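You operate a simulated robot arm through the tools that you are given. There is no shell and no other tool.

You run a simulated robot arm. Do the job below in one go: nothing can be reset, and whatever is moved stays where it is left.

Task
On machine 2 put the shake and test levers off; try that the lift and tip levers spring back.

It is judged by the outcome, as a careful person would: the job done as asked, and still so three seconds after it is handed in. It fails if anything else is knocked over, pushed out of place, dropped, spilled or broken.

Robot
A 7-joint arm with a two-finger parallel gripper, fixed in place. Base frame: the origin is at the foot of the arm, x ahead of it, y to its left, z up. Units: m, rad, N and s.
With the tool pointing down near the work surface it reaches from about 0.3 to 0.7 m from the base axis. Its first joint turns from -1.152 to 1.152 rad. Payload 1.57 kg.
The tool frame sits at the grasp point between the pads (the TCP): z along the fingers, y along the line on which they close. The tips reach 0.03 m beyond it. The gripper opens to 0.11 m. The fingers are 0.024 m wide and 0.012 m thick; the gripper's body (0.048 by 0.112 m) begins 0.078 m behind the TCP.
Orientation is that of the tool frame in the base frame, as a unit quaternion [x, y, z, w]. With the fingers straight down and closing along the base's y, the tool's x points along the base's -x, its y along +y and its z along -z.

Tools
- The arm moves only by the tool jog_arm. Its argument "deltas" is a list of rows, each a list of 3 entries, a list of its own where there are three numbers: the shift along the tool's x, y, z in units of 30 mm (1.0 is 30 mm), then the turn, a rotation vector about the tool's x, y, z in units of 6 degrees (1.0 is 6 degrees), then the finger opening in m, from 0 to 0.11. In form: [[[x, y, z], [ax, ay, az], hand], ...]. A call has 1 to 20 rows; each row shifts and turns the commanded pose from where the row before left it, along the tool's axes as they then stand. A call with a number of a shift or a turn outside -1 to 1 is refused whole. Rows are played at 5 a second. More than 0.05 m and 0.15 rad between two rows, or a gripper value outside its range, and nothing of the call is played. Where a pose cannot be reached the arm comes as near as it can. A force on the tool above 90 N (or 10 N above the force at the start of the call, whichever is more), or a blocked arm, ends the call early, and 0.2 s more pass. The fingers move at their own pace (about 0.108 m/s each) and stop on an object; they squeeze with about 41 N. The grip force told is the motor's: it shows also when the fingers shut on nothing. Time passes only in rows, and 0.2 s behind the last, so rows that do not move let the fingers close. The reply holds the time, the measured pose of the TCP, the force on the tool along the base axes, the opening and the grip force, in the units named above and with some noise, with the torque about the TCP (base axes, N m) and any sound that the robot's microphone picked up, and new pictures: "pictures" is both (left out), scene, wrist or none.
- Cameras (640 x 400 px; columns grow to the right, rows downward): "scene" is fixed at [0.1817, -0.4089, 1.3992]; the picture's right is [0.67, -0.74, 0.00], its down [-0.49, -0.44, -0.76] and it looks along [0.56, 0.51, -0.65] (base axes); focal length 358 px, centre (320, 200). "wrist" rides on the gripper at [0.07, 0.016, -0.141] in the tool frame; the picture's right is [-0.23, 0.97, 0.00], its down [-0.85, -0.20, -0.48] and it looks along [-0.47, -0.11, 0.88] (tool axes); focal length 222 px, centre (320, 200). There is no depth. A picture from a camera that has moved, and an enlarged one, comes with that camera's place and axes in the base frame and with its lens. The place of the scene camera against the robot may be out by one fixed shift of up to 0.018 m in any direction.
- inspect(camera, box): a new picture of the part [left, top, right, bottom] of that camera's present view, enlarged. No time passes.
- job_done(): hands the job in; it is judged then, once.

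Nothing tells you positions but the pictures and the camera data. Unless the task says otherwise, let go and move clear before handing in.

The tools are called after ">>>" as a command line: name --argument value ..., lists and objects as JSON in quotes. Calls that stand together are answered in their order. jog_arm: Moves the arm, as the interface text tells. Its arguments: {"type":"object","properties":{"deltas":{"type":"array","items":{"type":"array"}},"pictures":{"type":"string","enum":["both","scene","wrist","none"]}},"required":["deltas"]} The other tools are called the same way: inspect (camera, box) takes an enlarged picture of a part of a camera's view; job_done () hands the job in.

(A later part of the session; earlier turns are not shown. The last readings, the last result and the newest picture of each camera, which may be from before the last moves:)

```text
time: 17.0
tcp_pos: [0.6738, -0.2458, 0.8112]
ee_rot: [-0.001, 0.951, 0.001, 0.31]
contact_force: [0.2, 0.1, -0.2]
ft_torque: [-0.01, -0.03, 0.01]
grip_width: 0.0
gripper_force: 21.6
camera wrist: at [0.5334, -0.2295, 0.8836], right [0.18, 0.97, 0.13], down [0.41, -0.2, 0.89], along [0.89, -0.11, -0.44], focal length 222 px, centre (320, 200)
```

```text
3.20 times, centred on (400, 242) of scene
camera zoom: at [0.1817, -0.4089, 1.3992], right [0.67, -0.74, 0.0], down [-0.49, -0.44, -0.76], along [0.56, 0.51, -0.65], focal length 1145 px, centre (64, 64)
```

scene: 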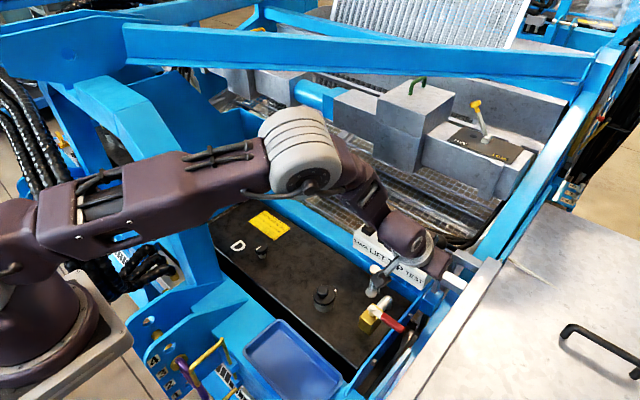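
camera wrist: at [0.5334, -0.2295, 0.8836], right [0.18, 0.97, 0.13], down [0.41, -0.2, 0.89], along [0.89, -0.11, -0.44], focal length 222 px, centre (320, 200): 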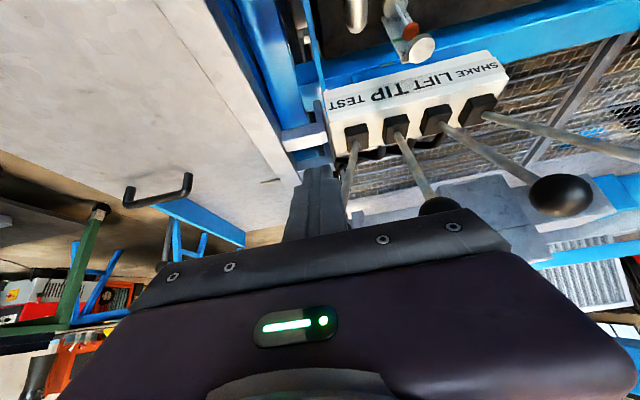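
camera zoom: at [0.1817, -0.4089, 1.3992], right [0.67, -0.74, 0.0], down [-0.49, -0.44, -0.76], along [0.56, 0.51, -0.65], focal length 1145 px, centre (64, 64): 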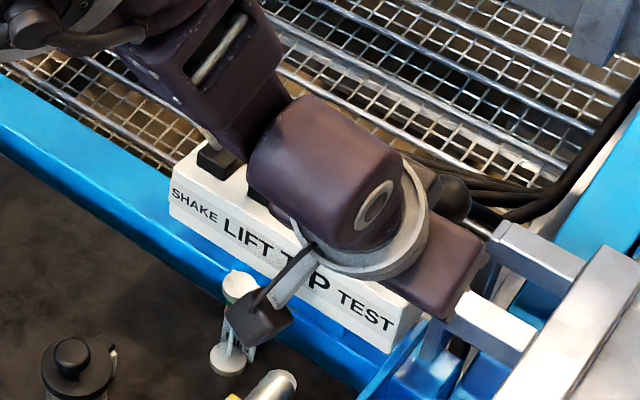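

The force fell to zero and the TEST ball appears ahead of the fingers at about the centre position. I'll back away and check it.

>>> jog_arm --deltas '[[[0.6, 0, 0], [0, 0, 0], 0.0], [[0.9, 0, 0], [0, 0, 0], 0.0], [[0.9, 0, 0], [0, 0, 0], 0.0], [[0.5, 0, 0], [0, 0, 0], 0.0]]' --pictures "both"

>>> inspect --camera "scene" --box '[300, 180, 500, 305]'

```text
time: 18.0
tcp_pos: [0.6018, -0.2445, 0.76]
ee_rot: [0.001, 0.951, -0.001, 0.309]
contact_force: [0.7, -0.3, -0.5]
ft_torque: [0.0, 0.01, 0.0]
grip_width: 0.0
gripper_force: 21.6
camera wrist: at [0.4623, -0.2289, 0.8325], right [0.18, 0.97, 0.13], down [0.41, -0.2, 0.89], along [0.89, -0.11, -0.44], focal length 222 px, centre (320, 200)
```

scene: 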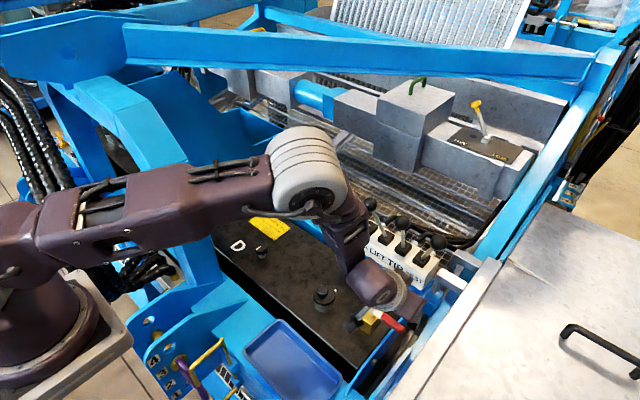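
wrist: 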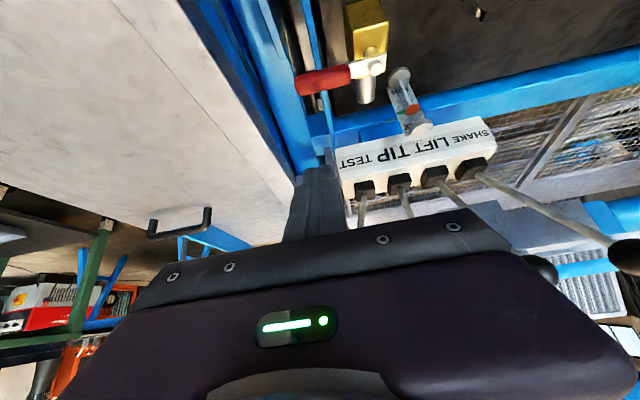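

```text
3.20 times, centred on (400, 242) of scene
camera zoom: at [0.1817, -0.4089, 1.3992], right [0.67, -0.74, 0.0], down [-0.49, -0.44, -0.76], along [0.56, 0.51, -0.65], focal length 1145 px, centre (64, 64)
```

zoom: 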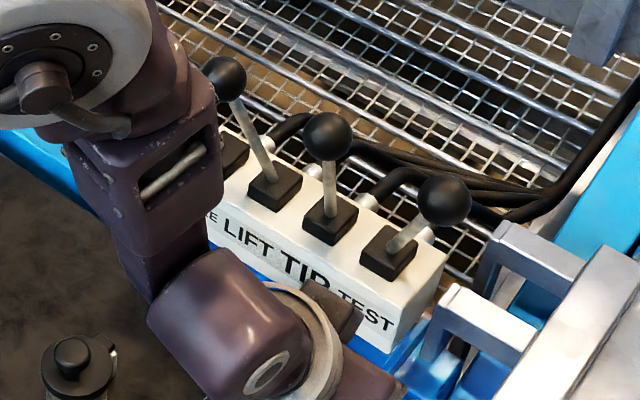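

TEST now stands in line with the others at about (0.72, -0.246, 0.831) and holds. Next comes TIP. I'll shift to y≈-0.155, reduce the tilt to about 18° and close in on the ball from behind.

>>> jog_arm --deltas '[[[0, 0.99, 0], [0, 0, 0], 0.0], [[0, 0.99, 0], [0, 0, 0], 0.0], [[0, 0.99, 0], [0, 0, 0], 0.0], [[0, 0, 0], [0, 1, 0], 0.0], [[0, 0, 0], [0, 1, 0], 0.0], [[0, 0, 0], [0, 1, 0], 0.0], [[-0.75, 0, -0.223], [0, 0, 0], 0.0], [[-0.75, 0, -0.223], [0, 0, 0], 0.0], [[-0.75, 0, -0.223], [0, 0, 0], 0.0]]' --pictures "both"

>>> inspect --camera "scene" --box '[300, 180, 500, 305]'

```text
time: 20.0
tcp_pos: [0.6594, -0.1549, 0.8013]
ee_rot: [0.0, 0.988, 0.0, 0.157]
contact_force: [-0.5, 0.3, -0.5]
ft_torque: [0.02, -0.02, -0.02]
grip_width: 0.0002
gripper_force: 20.5
camera wrist: at [0.5498, -0.1385, 0.9138], right [0.22, 0.97, 0.07], down [0.67, -0.2, 0.72], along [0.71, -0.11, -0.69], focal length 222 px, centre (320, 200)
```

scene: 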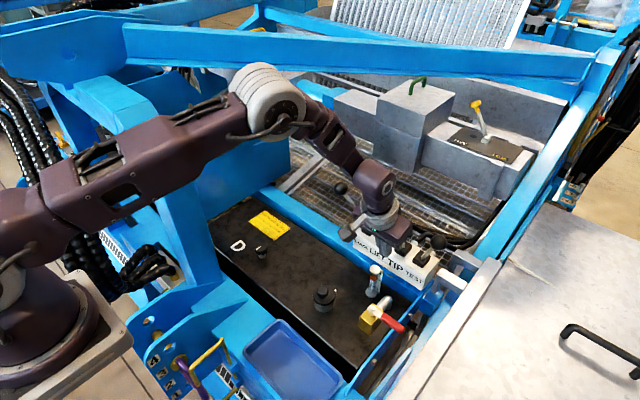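
wrist: 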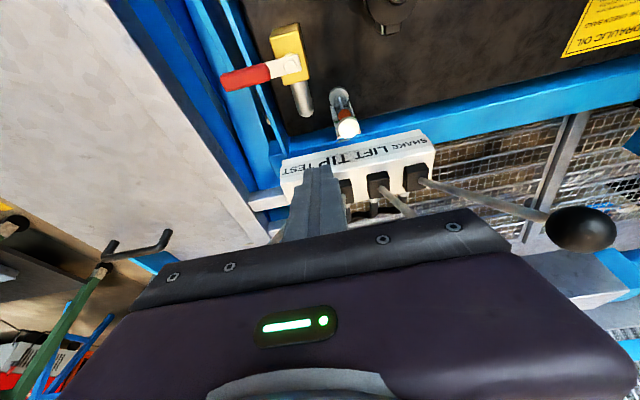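

```text
3.20 times, centred on (400, 242) of scene
camera zoom: at [0.1817, -0.4089, 1.3992], right [0.67, -0.74, 0.0], down [-0.49, -0.44, -0.76], along [0.56, 0.51, -0.65], focal length 1145 px, centre (64, 64)
```

zoom: 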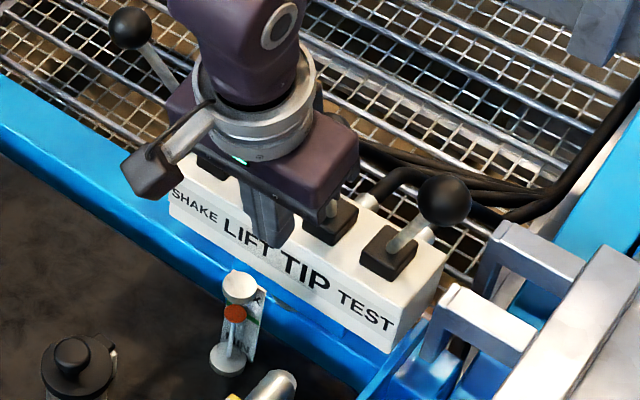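

TIP's ball is just ahead of the fingers and its neighbours are clear. I'll push TIP away from the robot by a few centimetres, watching the force.

>>> jog_arm --deltas '[[[-0.5, 0, 0.03], [0, 0, 0], 0.0], [[-0.5, 0, 0.03], [0, 0, 0], 0.0], [[-0.35, 0, 0.02], [0, 0, 0], 0.0], [[-0.35, 0, 0.02], [0, 0, 0], 0.0], [[-0.35, 0, 0.02], [0, 0, 0], 0.0], [[-0.35, 0, 0.02], [0, 0, 0], 0.0]]' --pictures "both"

>>> inspect --camera "scene" --box '[300, 160, 500, 285]'

```text
time: 21.4
tcp_pos: [0.7289, -0.1562, 0.8167]
ee_rot: [0.0, 0.988, 0.0, 0.155]
contact_force: [-3.9, 0.2, -0.2]
ft_torque: [0.01, -0.07, 0.0]
grip_width: 0.0001
gripper_force: 21.2
camera wrist: at [0.6198, -0.1399, 0.93], right [0.22, 0.97, 0.07], down [0.67, -0.2, 0.72], along [0.71, -0.11, -0.69], focal length 222 px, centre (320, 200)
```

scene: 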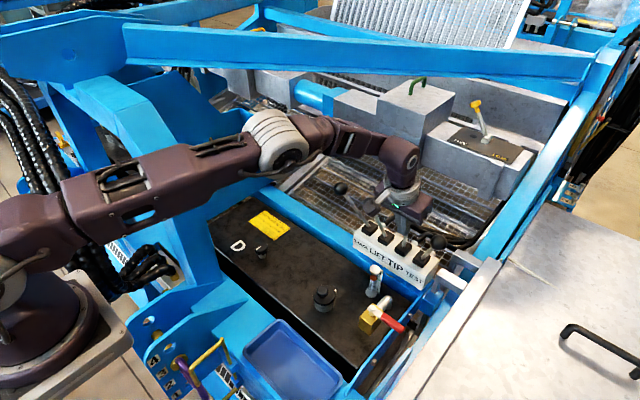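
wrist: 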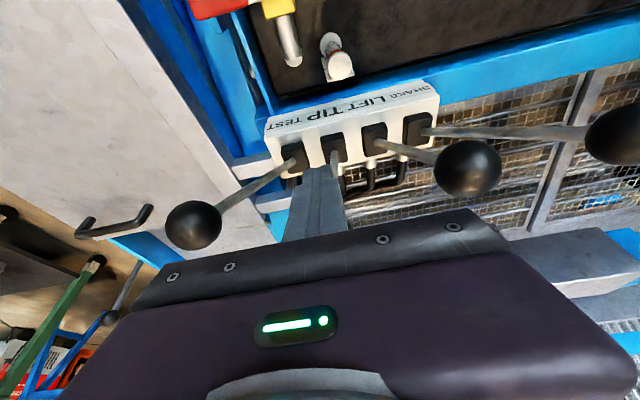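

```text
3.20 times, centred on (400, 222) of scene
camera zoom: at [0.1816, -0.4089, 1.3992], right [0.67, -0.74, 0.0], down [-0.49, -0.44, -0.76], along [0.56, 0.51, -0.65], focal length 1145 px, centre (64, 128)
```

zoom: 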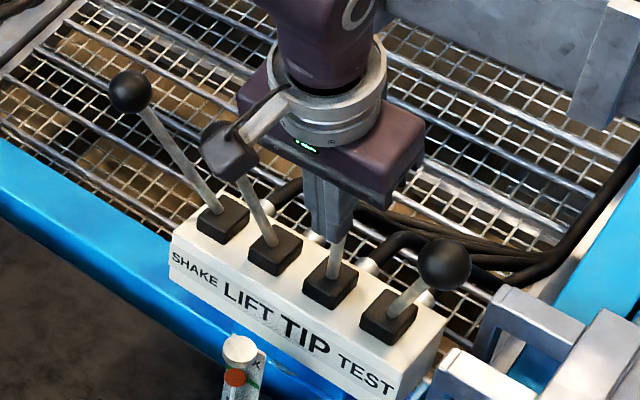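

TIP is leaning away under about 4 N of spring load. I'll push a little further for a definite deflection, then let go by backing off.

>>> jog_arm --deltas '[[[-0.3, 0, 0.02], [0, 0, 0], 0.0], [[-0.3, 0, 0.03], [0, 0, 0], 0.0], [[-0.2, 0, 0.03], [0, 0, 0], 0.0], [[0, 0, 0], [0, 0, 0], 0.0]]' --pictures "both"

>>> inspect --camera "scene" --box '[300, 160, 500, 285]'

```text
time: 22.4
tcp_pos: [0.7395, -0.1523, 0.8165]
ee_rot: [0.0, 0.988, 0.0, 0.156]
contact_force: [-4.7, 2.0, -2.8]
ft_torque: [-0.03, -0.06, 0.0]
grip_width: 0.0
gripper_force: 21.2
out of reach, approached as far as the arm can: row 2, 3
camera wrist: at [0.6305, -0.1355, 0.9305], right [0.22, 0.97, 0.07], down [0.67, -0.2, 0.72], along [0.71, -0.11, -0.69], focal length 222 px, centre (320, 200)
```

scene: 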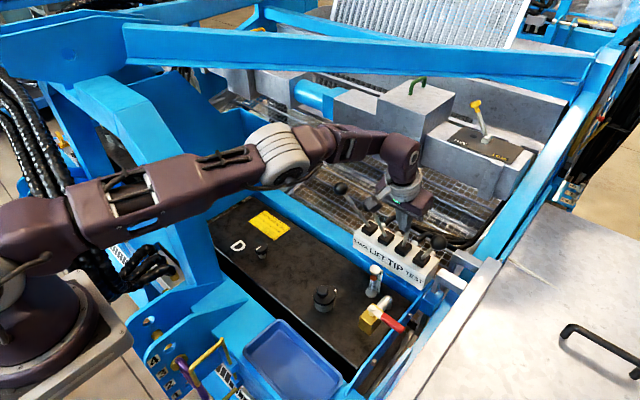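
wrist: 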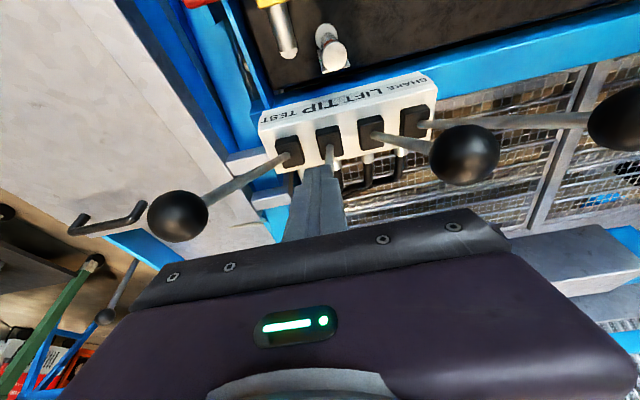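

```text
3.20 times, centred on (400, 222) of scene
camera zoom: at [0.1817, -0.4089, 1.3992], right [0.67, -0.74, 0.0], down [-0.49, -0.44, -0.76], along [0.56, 0.51, -0.65], focal length 1145 px, centre (64, 128)
```

zoom: 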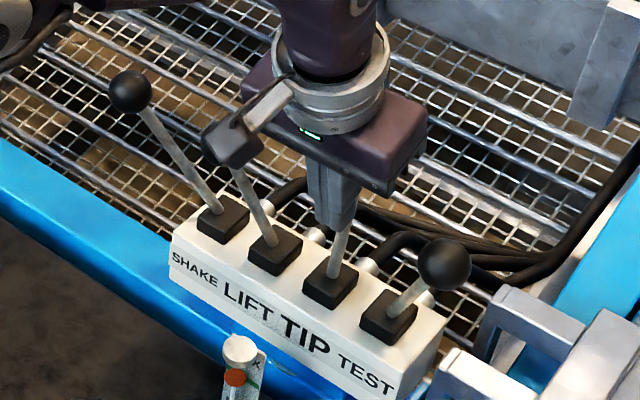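

I'm at the reach limit with this tilt, and TIP is deflected about 14°. I'll back off now and see whether it returns.

>>> jog_arm --deltas '[[[0.6, 0, 0], [0, 0, 0], 0.0], [[1, 0, 0], [0, 0, 0], 0.0], [[1, 0, 0], [0, 0, 0], 0.0], [[1, 0, 0], [0, 0, 0], 0.0], [[0, 0, 0], [0, 0, 0], 0.0]]' --pictures "both"

>>> inspect --camera "scene" --box '[300, 160, 500, 285]'

```text
time: 23.6
tcp_pos: [0.6381, -0.1526, 0.7855]
ee_rot: [0.0, 0.987, 0.0, 0.158]
contact_force: [0.0, -0.4, 0.5]
ft_torque: [0.01, -0.02, -0.01]
grip_width: 0.0
gripper_force: 21.6
camera wrist: at [0.528, -0.1362, 0.8975], right [0.22, 0.97, 0.07], down [0.66, -0.2, 0.72], along [0.72, -0.11, -0.69], focal length 222 px, centre (320, 200)
```

scene: 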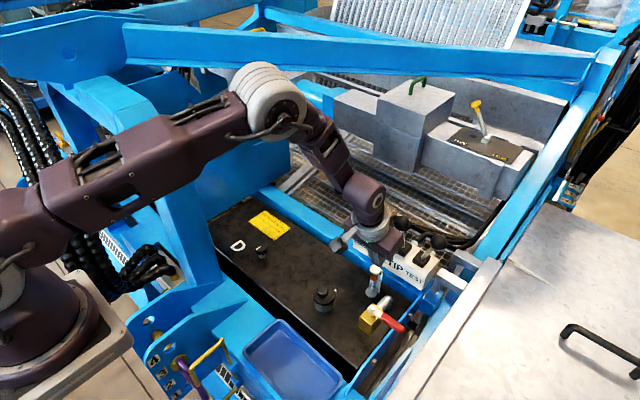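
wrist: 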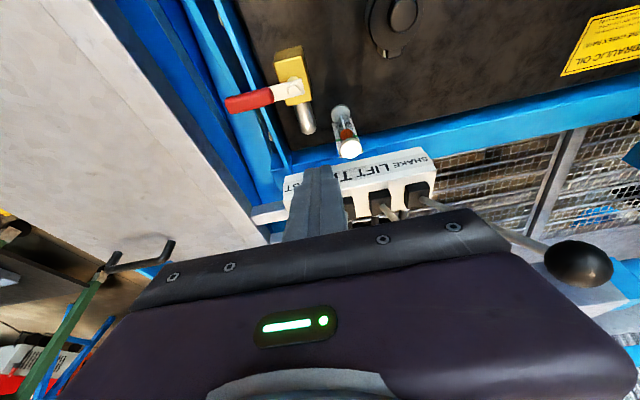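

```text
3.20 times, centred on (400, 222) of scene
camera zoom: at [0.1817, -0.4089, 1.3992], right [0.67, -0.74, 0.0], down [-0.49, -0.44, -0.76], along [0.56, 0.51, -0.65], focal length 1145 px, centre (64, 128)
```

zoom: 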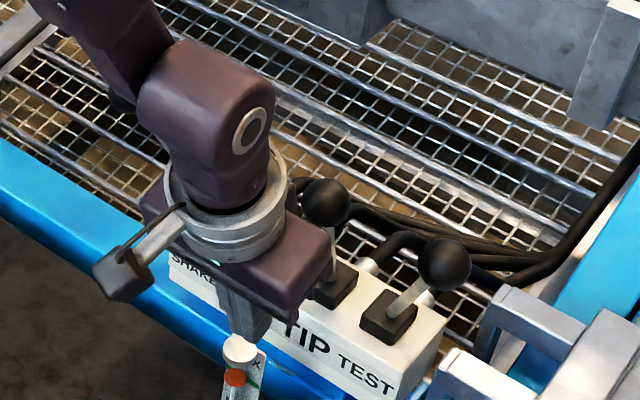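

TIP returned to its original place (scene 402,223 against 402,223 before). Next is LIFT: I'll shift to y≈-0.065 behind its ball.

>>> jog_arm --deltas '[[[-0.23, 0.973, -0.095], [0, 0, 0], 0.0], [[-0.23, 0.973, -0.095], [0, 0, 0], 0.0], [[-0.23, 0.973, -0.095], [0, 0, 0], 0.0], [[0, 0, 0], [0, 0, 0], 0.0]]' --pictures "both"

>>> inspect --camera "scene" --box '[300, 160, 500, 285]'

```text
time: 24.6
tcp_pos: [0.6545, -0.0642, 0.7993]
ee_rot: [0.001, 0.988, 0.0, 0.156]
contact_force: [0.3, 0.8, 0.3]
ft_torque: [0.03, 0.04, 0.02]
grip_width: 0.0001
gripper_force: 21.4
camera wrist: at [0.5444, -0.0479, 0.9116], right [0.22, 0.97, 0.07], down [0.66, -0.2, 0.72], along [0.71, -0.11, -0.69], focal length 222 px, centre (320, 200)
```

scene: 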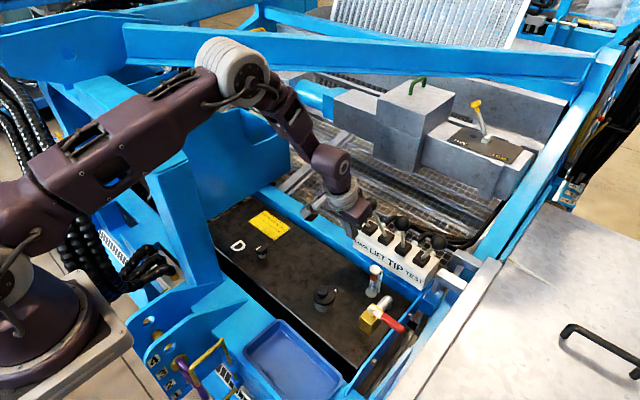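
wrist: 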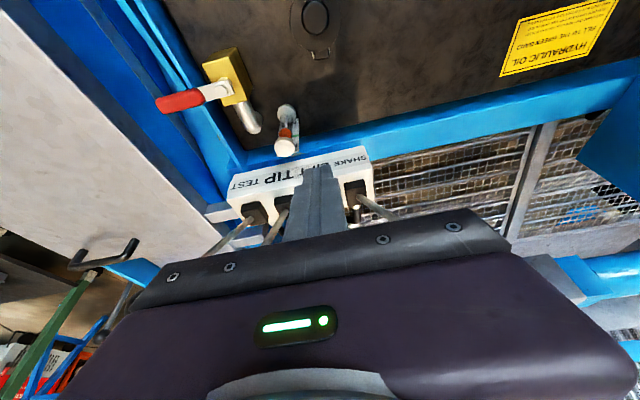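

```text
3.20 times, centred on (400, 222) of scene
camera zoom: at [0.1817, -0.4089, 1.3992], right [0.67, -0.74, 0.0], down [-0.49, -0.44, -0.76], along [0.56, 0.51, -0.65], focal length 1145 px, centre (64, 128)
```

zoom: 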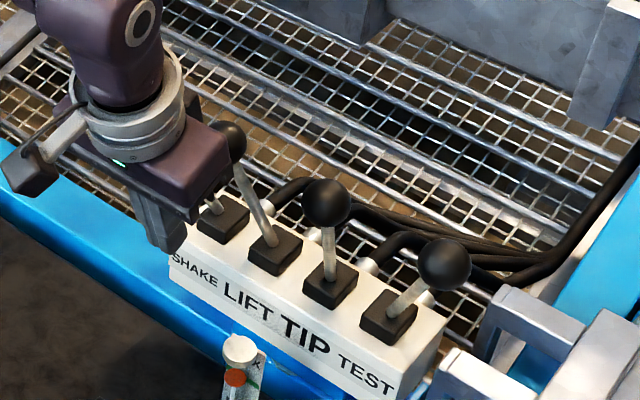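

LIFT is right ahead, and TIP and TEST still stand where they should. I'll push LIFT away in the same way.

>>> jog_arm --deltas '[[[-0.5, 0, 0.03], [0, 0, 0], 0.0], [[-0.5, 0, 0.03], [0, 0, 0], 0.0], [[-0.4, 0, 0.02], [0, 0, 0], 0.0], [[-0.4, 0, 0.02], [0, 0, 0], 0.0], [[-0.4, 0, 0.02], [0, 0, 0], 0.0], [[-0.4, 0, 0.02], [0, 0, 0], 0.0], [[-0.3, 0, 0.02], [0, 0, 0], 0.0], [[0, 0, 0], [0, 0, 0], 0.0]]' --pictures "both"

>>> inspect --camera "scene" --box '[300, 160, 500, 285]'

```text
time: 26.4
tcp_pos: [0.7376, -0.0655, 0.8211]
ee_rot: [0.0, 0.988, 0.0, 0.156]
contact_force: [-4.9, 1.8, -1.1]
ft_torque: [-0.04, -0.04, 0.02]
grip_width: 0.0
gripper_force: 21.7
camera wrist: at [0.6284, -0.0489, 0.9339], right [0.22, 0.97, 0.07], down [0.67, -0.2, 0.72], along [0.71, -0.11, -0.69], focal length 222 px, centre (320, 200)
```

scene: 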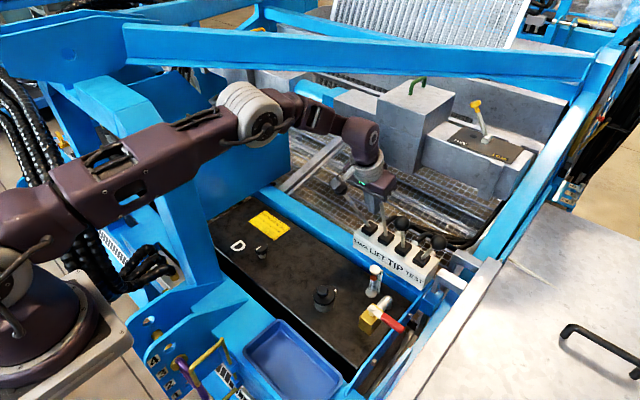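
wrist: 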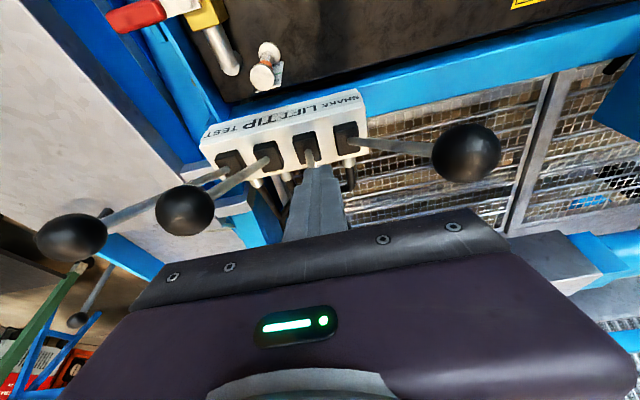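

```text
3.20 times, centred on (400, 222) of scene
camera zoom: at [0.1816, -0.4089, 1.3992], right [0.67, -0.74, 0.0], down [-0.49, -0.44, -0.76], along [0.56, 0.51, -0.65], focal length 1145 px, centre (64, 128)
```

zoom: 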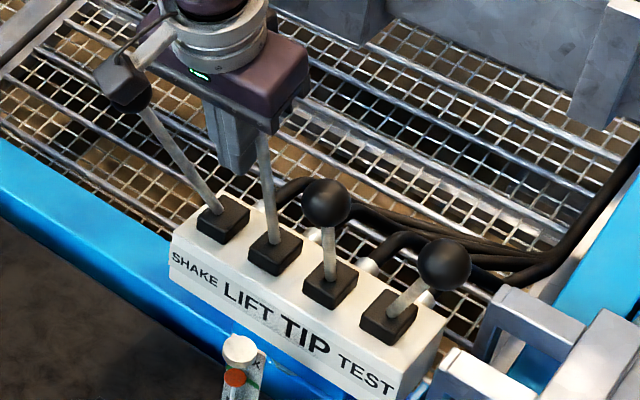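

LIFT leans away under about 5 N of spring load. I'll push it a bit further, then release by backing off.

>>> jog_arm --deltas '[[[-0.25, 0, 0.05], [0, 0, 0], 0.0], [[-0.2, 0, 0.05], [0, 0, 0], 0.0], [[0, 0, 0], [0, 0, 0], 0.0]]' --pictures "none"

>>> jog_arm --deltas '[[[0.6, 0, 0], [0, 0, 0], 0.0], [[1, 0, 0], [0, 0, 0], 0.0], [[1, 0, 0], [0, 0, 0], 0.0], [[1, 0, 0], [0, 0, 0], 0.0], [[0.4, 0, 0], [0, 0, 0], 0.0], [[0, 0, 0], [0, 0, 0], 0.0]]' --pictures "both"

>>> inspect --camera "scene" --box '[300, 160, 500, 285]'

```text
time: 27.2
tcp_pos: [0.7533, -0.0655, 0.823]
ee_rot: [0.0, 0.988, 0.0, 0.156]
contact_force: [-6.1, -1.2, -0.5]
ft_torque: [0.02, -0.06, 0.01]
grip_width: 0.0
gripper_force: 21.2
```

```text
time: 28.6
tcp_pos: [0.6374, -0.0654, 0.7857]
ee_rot: [0.0, 0.988, 0.0, 0.156]
contact_force: [-0.2, 0.0, -0.1]
ft_torque: [-0.03, 0.03, 0.01]
grip_width: 0.0
gripper_force: 21.3
camera wrist: at [0.527, -0.0488, 0.8981], right [0.22, 0.97, 0.07], down [0.66, -0.2, 0.72], along [0.71, -0.11, -0.69], focal length 222 px, centre (320, 200)
```

scene: 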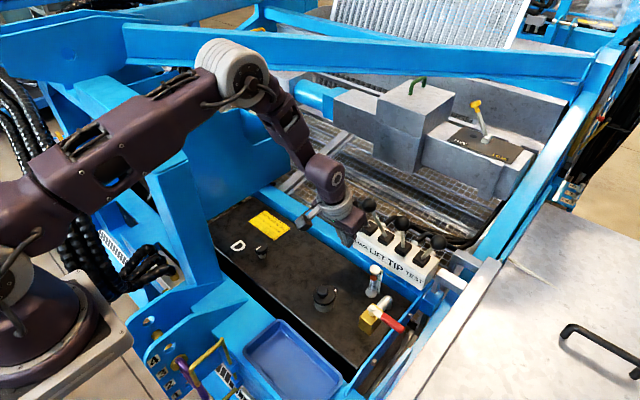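
wrist: 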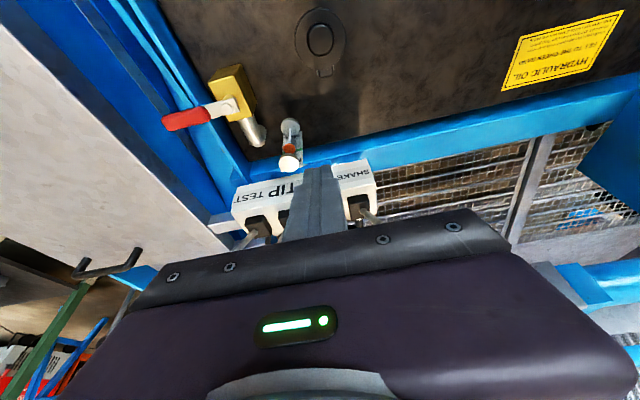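

```text
3.20 times, centred on (400, 222) of scene
camera zoom: at [0.1817, -0.4089, 1.3992], right [0.67, -0.74, 0.0], down [-0.49, -0.44, -0.76], along [0.56, 0.51, -0.65], focal length 1145 px, centre (64, 128)
```

zoom: 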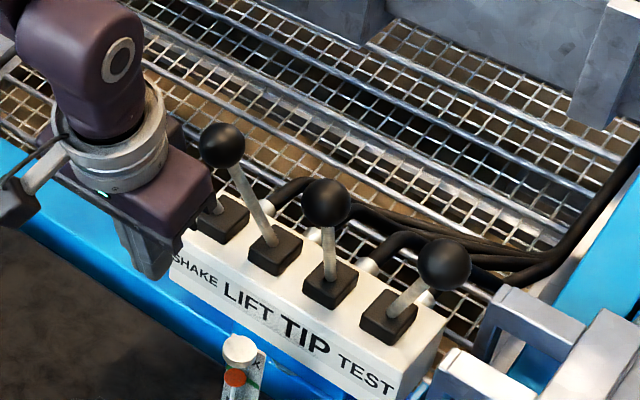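

LIFT also returned to its original place (222,144 against 223,143). TIP only got about 14° because of reach, so I'll also try both levers in the pull direction by gripping the ball, moving it and letting go. First I'll rise, go over to TIP, tilt to 36° and open the fingers to 60 mm.

>>> jog_arm --deltas '[[[-0.161, 0, -0.955], [0, 0, 0], 0.0], [[-0.161, 0, -0.955], [0, 0, 0], 0.0], [[-0.161, 0, -0.955], [0, 0, 0], 0.0], [[-0.161, 0, -0.955], [0, 0, 0], 0.0], [[0, -0.995, 0], [0, 0, 0], 0.06], [[0, -0.995, 0], [0, 0, 0], 0.06], [[0, -0.995, 0], [0, 0, 0], 0.06], [[0, 0, 0], [0, -1, 0], 0.06], [[0, 0, 0], [0, -1, 0], 0.06], [[0, 0, 0], [0, -1, 0], 0.06], [[0, 0, 0], [0, 0, 0], 0.06]]' --pictures "both"

>>> inspect --camera "wrist" --box '[160, 60, 480, 260]'

```text
time: 31.0
tcp_pos: [0.6216, -0.1553, 0.9019]
ee_rot: [0.0, 0.951, 0.001, 0.31]
contact_force: [-0.1, 0.0, 0.6]
ft_torque: [0.01, -0.02, -0.03]
grip_width: 0.0601
gripper_force: 0.1
camera wrist: at [0.482, -0.1377, 0.9746], right [0.18, 0.97, 0.13], down [0.41, -0.2, 0.89], along [0.89, -0.11, -0.44], focal length 222 px, centre (320, 200)
```

scene: 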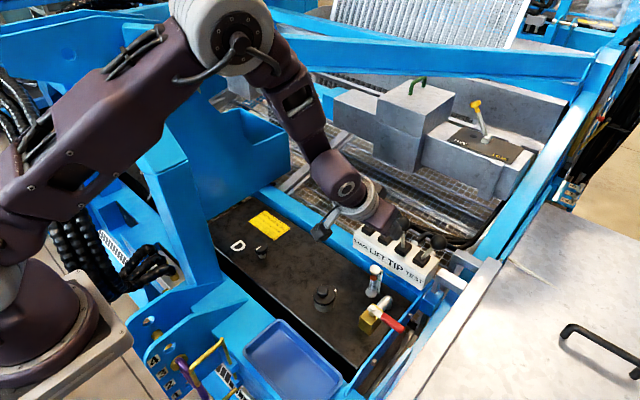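
wrist: 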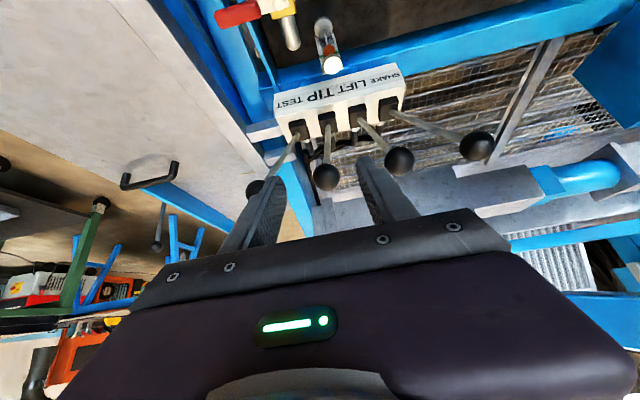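

```text
2.00 times, centred on (320, 160) of wrist
camera zoom: at [0.482, -0.1377, 0.9746], right [0.18, 0.97, 0.13], down [0.41, -0.2, 0.89], along [0.89, -0.11, -0.44], focal length 444 px, centre (320, 280)
```

zoom: 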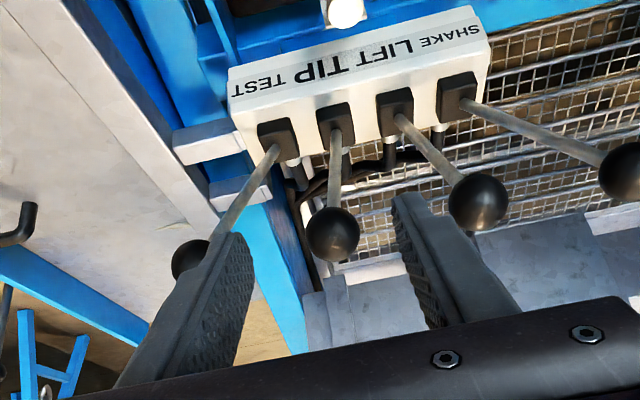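

All four levers now stand in line, and TIP's ball sits centred between the fingers at (0.724, -0.155, 0.827). I'll advance over it.

>>> jog_arm --deltas '[[[-0.694, 0, 0.69], [0, 0, 0], 0.06], [[-0.694, 0, 0.69], [0, 0, 0], 0.06], [[0, 0, 0.7], [0, 0, 0], 0.06], [[0, 0, 0.7], [0, 0, 0], 0.06], [[0, 0, 0.7], [0, 0, 0], 0.06], [[0, 0, 0.5], [0, 0, 0], 0.06]]' --pictures "both"

>>> inspect --camera "wrist" --box '[160, 60, 480, 260]'

```text
time: 32.4
tcp_pos: [0.7236, -0.1553, 0.8289]
ee_rot: [0.001, 0.951, -0.001, 0.309]
contact_force: [0.2, -0.5, -0.1]
ft_torque: [0.02, 0.0, 0.01]
grip_width: 0.0599
gripper_force: 0.0
camera wrist: at [0.5846, -0.1377, 0.9017], right [0.18, 0.97, 0.13], down [0.41, -0.2, 0.89], along [0.89, -0.11, -0.44], focal length 222 px, centre (320, 200)
```

scene: 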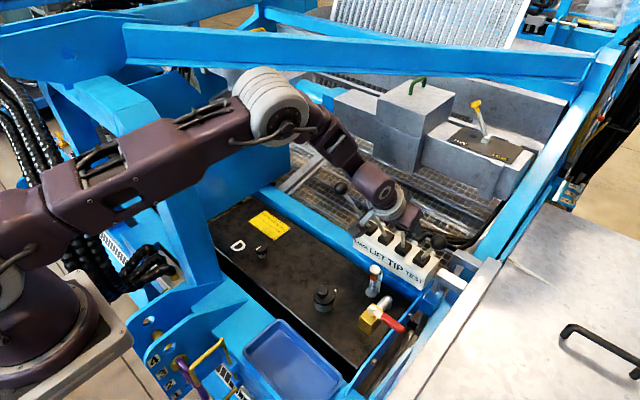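
wrist: 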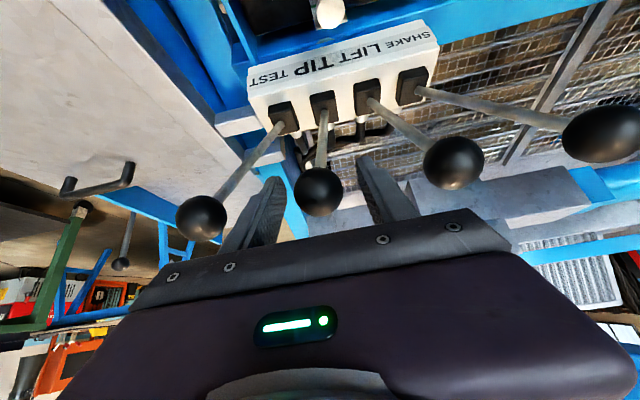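

```text
2.00 times, centred on (320, 160) of wrist
camera zoom: at [0.5846, -0.1377, 0.9017], right [0.18, 0.97, 0.13], down [0.41, -0.2, 0.89], along [0.89, -0.11, -0.44], focal length 444 px, centre (320, 280)
```

zoom: 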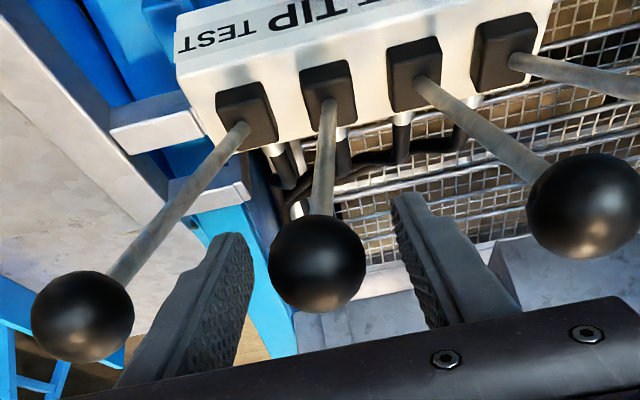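

TIP's ball is right at the grasp point between the pads. I'll grip it gently and pull it toward the robot along its arc.

>>> jog_arm --deltas '[[[0, 0, 0], [0, 0, 0], 0.03], [[0, 0, 0], [0, 0, 0], 0.03], [[0, 0, 0], [0, 0, 0], 0.03]]' --pictures "wrist"

```text
time: 33.2
tcp_pos: [0.7246, -0.1542, 0.8289]
ee_rot: [0.002, 0.951, -0.001, 0.31]
contact_force: [4.8, -5.9, -6.3]
ft_torque: [-0.01, -0.27, -0.03]
grip_width: 0.0346
gripper_force: 42.2
camera wrist: at [0.5845, -0.1382, 0.9016], right [0.18, 0.97, 0.13], down [0.41, -0.2, 0.89], along [0.89, -0.11, -0.44], focal length 222 px, centre (320, 200)
```

wrist: 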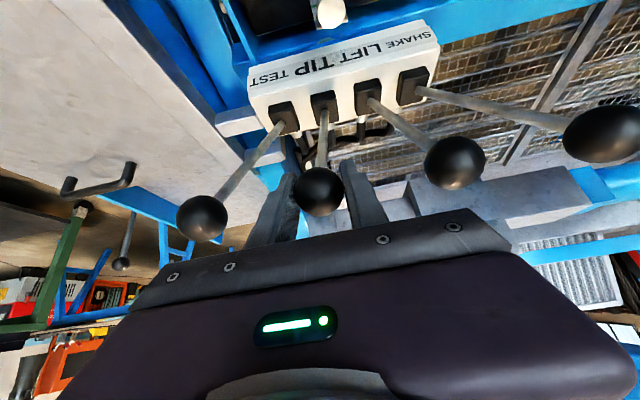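

>>> jog_arm --deltas '[[[0.3, 0, 0], [0, 0, 0], 0.03], [[0.3, 0, 0], [0, 0, 0], 0.03], [[0.3, 0, 0], [0, 0, 0], 0.03], [[0.3, 0, 0], [0, 0, 0], 0.03], [[0.3, 0, 0], [0, 0, 0], 0.03], [[0.3, 0, 0], [0, 0, 0], 0.03]]' --pictures "both"

>>> inspect --camera "wrist" --box '[160, 60, 480, 260]'

```text
time: 34.6
tcp_pos: [0.6837, -0.1541, 0.7973]
ee_rot: [0.001, 0.951, 0.0, 0.31]
contact_force: [16.7, -9.6, -1.7]
ft_torque: [0.03, -0.99, 0.01]
grip_width: 0.0343
gripper_force: 41.9
camera wrist: at [0.5431, -0.1383, 0.8701], right [0.18, 0.97, 0.13], down [0.41, -0.2, 0.89], along [0.89, -0.11, -0.43], focal length 222 px, centre (320, 200)
```

scene: 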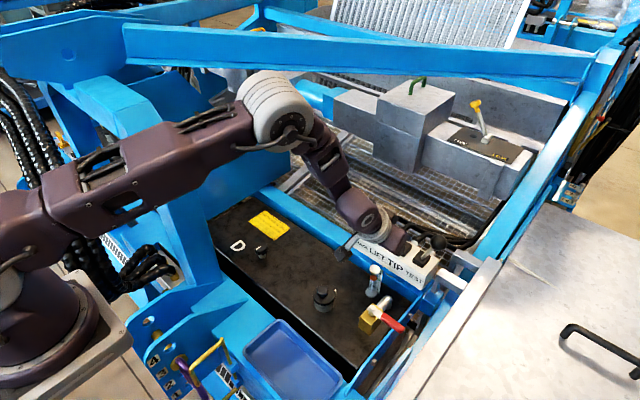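
wrist: 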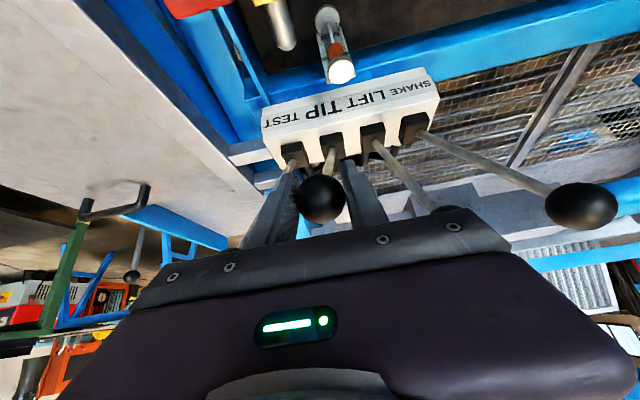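

```text
2.00 times, centred on (320, 160) of wrist
camera zoom: at [0.5431, -0.1383, 0.8701], right [0.18, 0.97, 0.13], down [0.41, -0.2, 0.89], along [0.89, -0.11, -0.43], focal length 444 px, centre (320, 280)
```

zoom: 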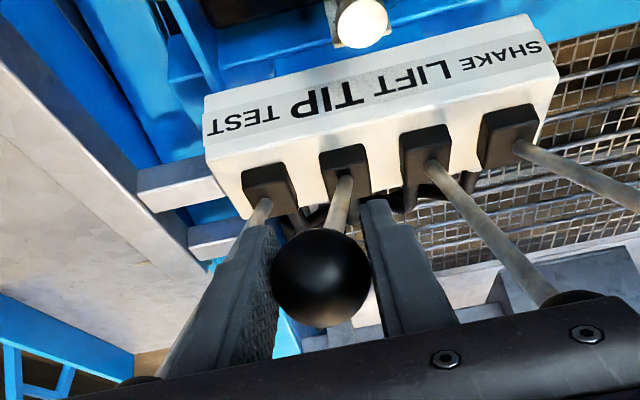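

TIP is pulled about 17° toward the robot. I'll open the fingers and see if it springs back by itself.

>>> jog_arm --deltas '[[[0, 0, 0], [0, 0, 0], 0.07], [[0, 0, 0], [0, 0, 0], 0.07], [[0, 0, 0], [0, 0, 0], 0.07]]' --pictures "wrist"

>>> inspect --camera "wrist" --box '[160, 60, 480, 260]'

>>> inspect --camera "scene" --box '[300, 160, 500, 285]'

```text
time: 35.4
tcp_pos: [0.6828, -0.1561, 0.7977]
ee_rot: [0.0, 0.951, 0.001, 0.309]
contact_force: [-0.1, -0.1, -0.4]
ft_torque: [-0.01, 0.02, -0.02]
grip_width: 0.0701
gripper_force: 0.1
camera wrist: at [0.5426, -0.138, 0.8704], right [0.18, 0.97, 0.13], down [0.41, -0.2, 0.89], along [0.89, -0.11, -0.44], focal length 222 px, centre (320, 200)
```

wrist: 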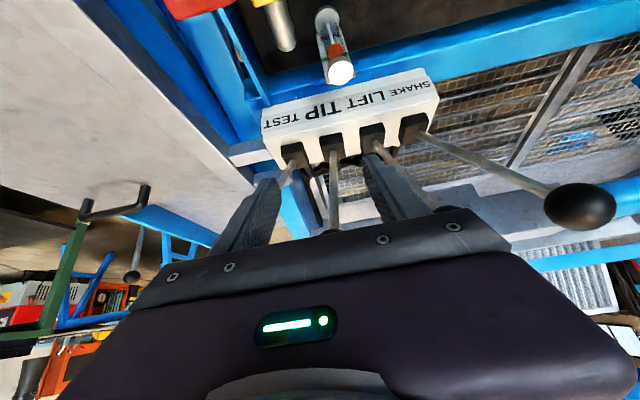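

```text
2.00 times, centred on (320, 160) of wrist
camera zoom: at [0.5426, -0.138, 0.8704], right [0.18, 0.97, 0.13], down [0.41, -0.2, 0.89], along [0.89, -0.11, -0.44], focal length 444 px, centre (320, 280)
```

zoom: 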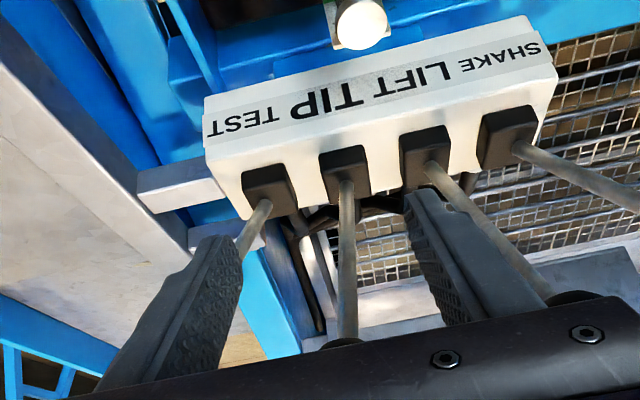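

```text
3.20 times, centred on (400, 222) of scene
camera zoom: at [0.1817, -0.4089, 1.3992], right [0.67, -0.74, 0.0], down [-0.49, -0.44, -0.76], along [0.56, 0.51, -0.65], focal length 1145 px, centre (64, 128)
```

zoom: 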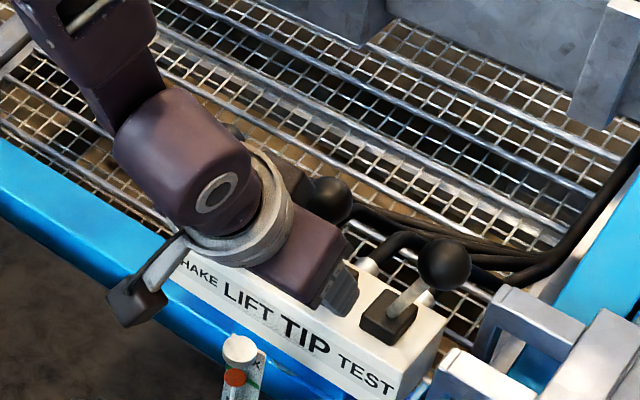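

TIP sprang back by itself (ball back at scene ≈ 402,223). Next I'll back off a little, slide to LIFT and bring its ball between the open pads.

>>> jog_arm --deltas '[[[0.6, 0, 0], [0, 0, 0], 0.07], [[0.6, 0, 0], [0, 0, 0], 0.07], [[0, 0.76, 0], [0, 0, 0], 0.07], [[0, 0.76, 0], [0, 0, 0], 0.07], [[0, 0.76, 0], [0, 0, 0], 0.07], [[0, 0.76, 0], [0, 0, 0], 0.07], [[0, 0, 0], [0, 0, 0], 0.07]]' --pictures "both"

>>> inspect --camera "scene" --box '[300, 160, 500, 285]'

>>> inspect --camera "wrist" --box '[160, 60, 480, 260]'

```text
time: 37.0
tcp_pos: [0.6527, -0.0651, 0.7763]
ee_rot: [0.001, 0.951, 0.001, 0.309]
contact_force: [0.5, 0.2, -0.6]
ft_torque: [0.0, 0.0, 0.0]
grip_width: 0.0702
gripper_force: 0.1
camera wrist: at [0.5137, -0.0481, 0.849], right [0.18, 0.97, 0.13], down [0.41, -0.2, 0.89], along [0.89, -0.11, -0.44], focal length 222 px, centre (320, 200)
```

scene: 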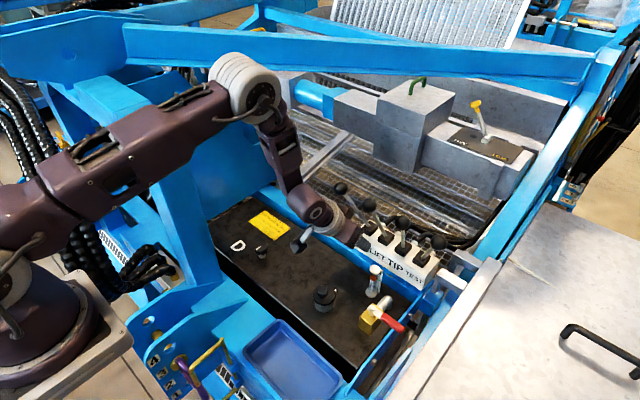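
wrist: 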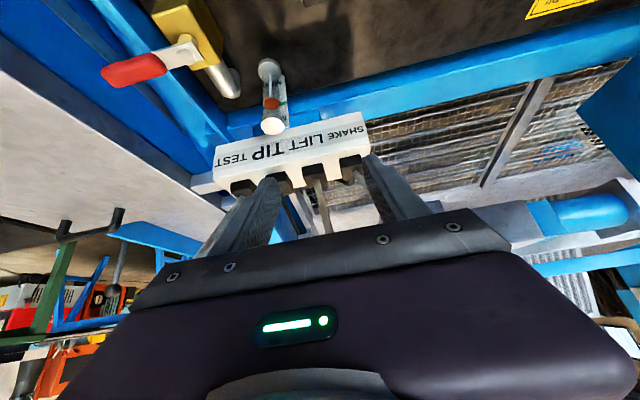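

```text
3.20 times, centred on (400, 222) of scene
camera zoom: at [0.1817, -0.4089, 1.3992], right [0.67, -0.74, 0.0], down [-0.49, -0.44, -0.76], along [0.56, 0.51, -0.65], focal length 1145 px, centre (64, 128)
```

zoom: 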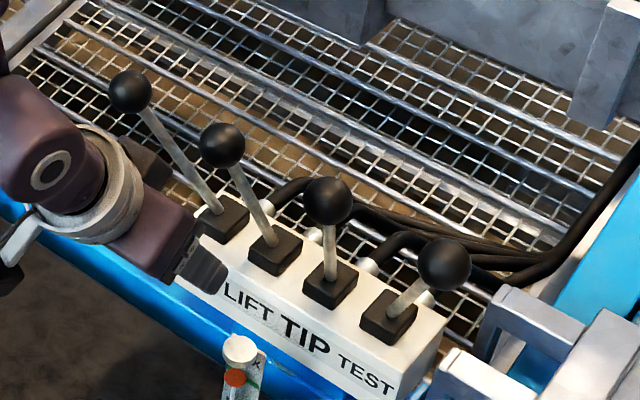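

```text
2.00 times, centred on (320, 160) of wrist
camera zoom: at [0.5137, -0.0481, 0.849], right [0.18, 0.97, 0.13], down [0.41, -0.2, 0.89], along [0.89, -0.11, -0.44], focal length 444 px, centre (320, 280)
```

zoom: 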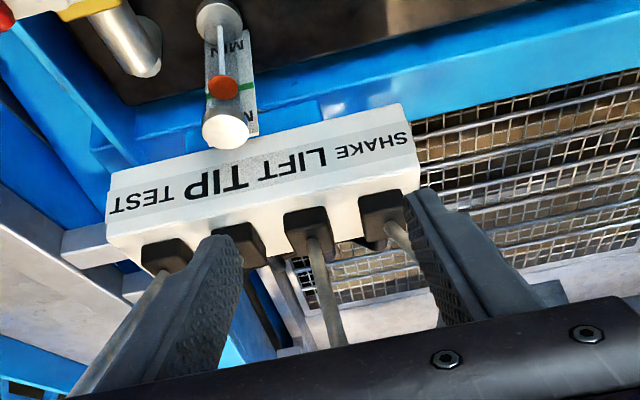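

>>> jog_arm --deltas '[[[-0.7, 0, 0], [0, 0, 0], 0.06], [[-0.7, 0, 0], [0, 0, 0], 0.06], [[-0.7, 0, 0], [0, 0, 0], 0.06], [[-0.85, 0, 0], [0, 0, 0], 0.06], [[0, 0, 0], [0, 0, 0], 0.06]]' --pictures "both"

>>> inspect --camera "wrist" --box '[160, 60, 480, 260]'

```text
time: 38.2
tcp_pos: [0.725, -0.0636, 0.8287]
ee_rot: [0.0, 0.951, 0.0, 0.309]
contact_force: [-0.7, 0.3, 0.5]
ft_torque: [-0.02, -0.01, 0.02]
grip_width: 0.0597
gripper_force: 0.0
camera wrist: at [0.5855, -0.047, 0.9009], right [0.18, 0.97, 0.13], down [0.41, -0.2, 0.89], along [0.89, -0.11, -0.44], focal length 222 px, centre (320, 200)
```

scene: 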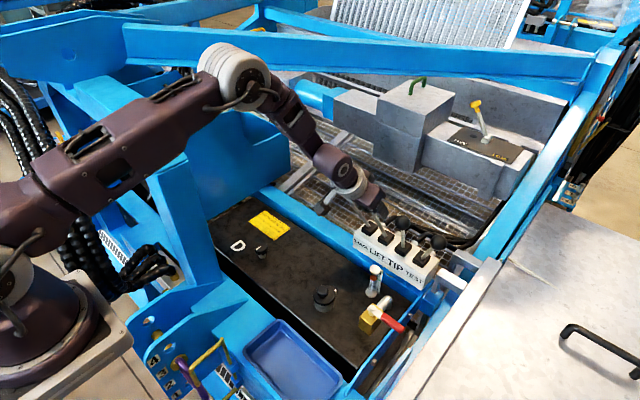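
wrist: 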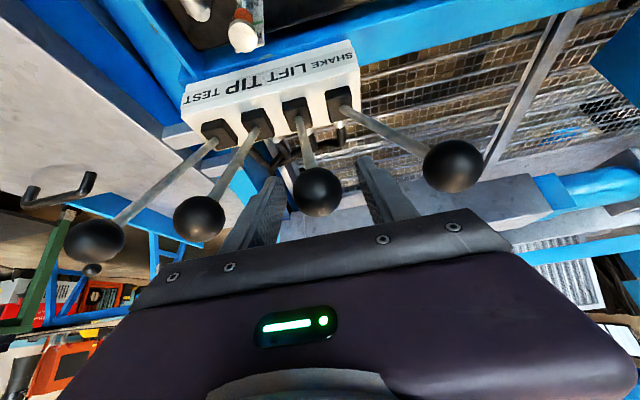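

```text
2.00 times, centred on (320, 160) of wrist
camera zoom: at [0.5855, -0.047, 0.9009], right [0.18, 0.97, 0.13], down [0.41, -0.2, 0.89], along [0.89, -0.11, -0.44], focal length 444 px, centre (320, 280)
```

zoom: 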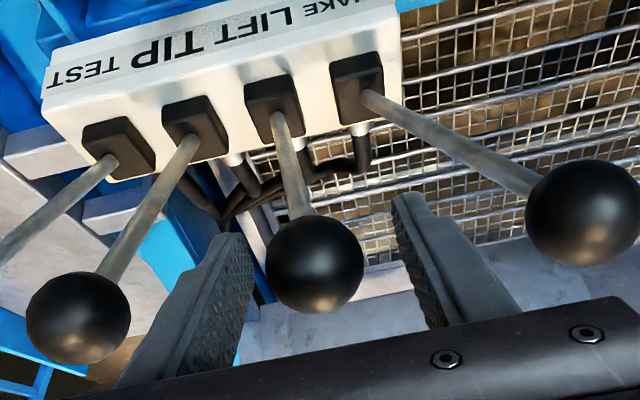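

LIFT's ball is between the pads. I'll grip it, then pull it along its arc.

>>> jog_arm --deltas '[[[0, -0.04, 0], [0, 0, 0], 0.03], [[0, 0, 0], [0, 0, 0], 0.03], [[0, 0, 0], [0, 0, 0], 0.03], [[0.3, 0, 0], [0, 0, 0], 0.03], [[0.3, 0, 0], [0, 0, 0], 0.03], [[0.3, 0, 0], [0, 0, 0], 0.03], [[0.3, 0, 0], [0, 0, 0], 0.03], [[0.3, 0, 0], [0, 0, 0], 0.03], [[0.3, 0, 0], [0, 0, 0], 0.03]]' --pictures "both"

>>> inspect --camera "wrist" --box '[160, 60, 480, 260]'

```text
time: 40.2
tcp_pos: [0.6792, -0.0646, 0.7955]
ee_rot: [0.001, 0.951, 0.0, 0.309]
contact_force: [20.7, -3.3, -6.4]
ft_torque: [0.03, -0.9, 0.0]
grip_width: 0.034
gripper_force: 41.8
camera wrist: at [0.54, -0.0483, 0.8687], right [0.18, 0.97, 0.13], down [0.41, -0.2, 0.89], along [0.89, -0.11, -0.44], focal length 222 px, centre (320, 200)
```

scene: 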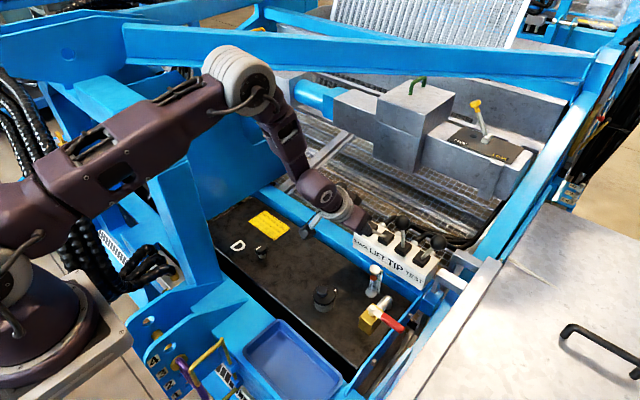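
wrist: 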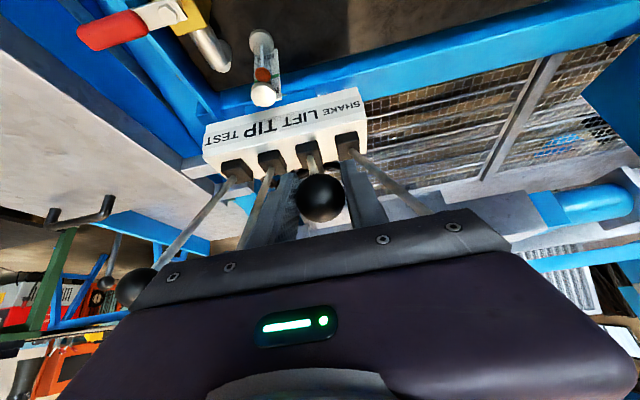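

```text
2.00 times, centred on (320, 160) of wrist
camera zoom: at [0.54, -0.0483, 0.8687], right [0.18, 0.97, 0.13], down [0.41, -0.2, 0.89], along [0.89, -0.11, -0.44], focal length 444 px, centre (320, 280)
```

zoom: 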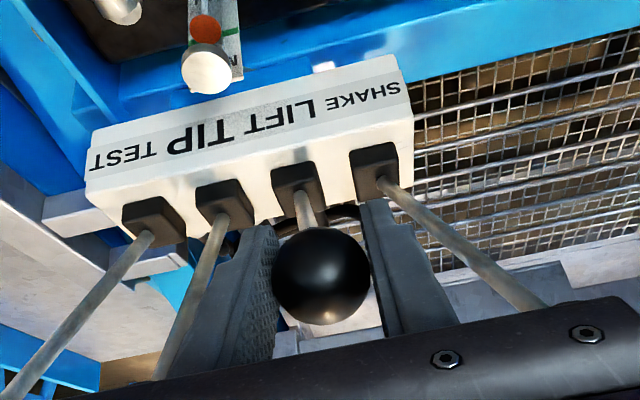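

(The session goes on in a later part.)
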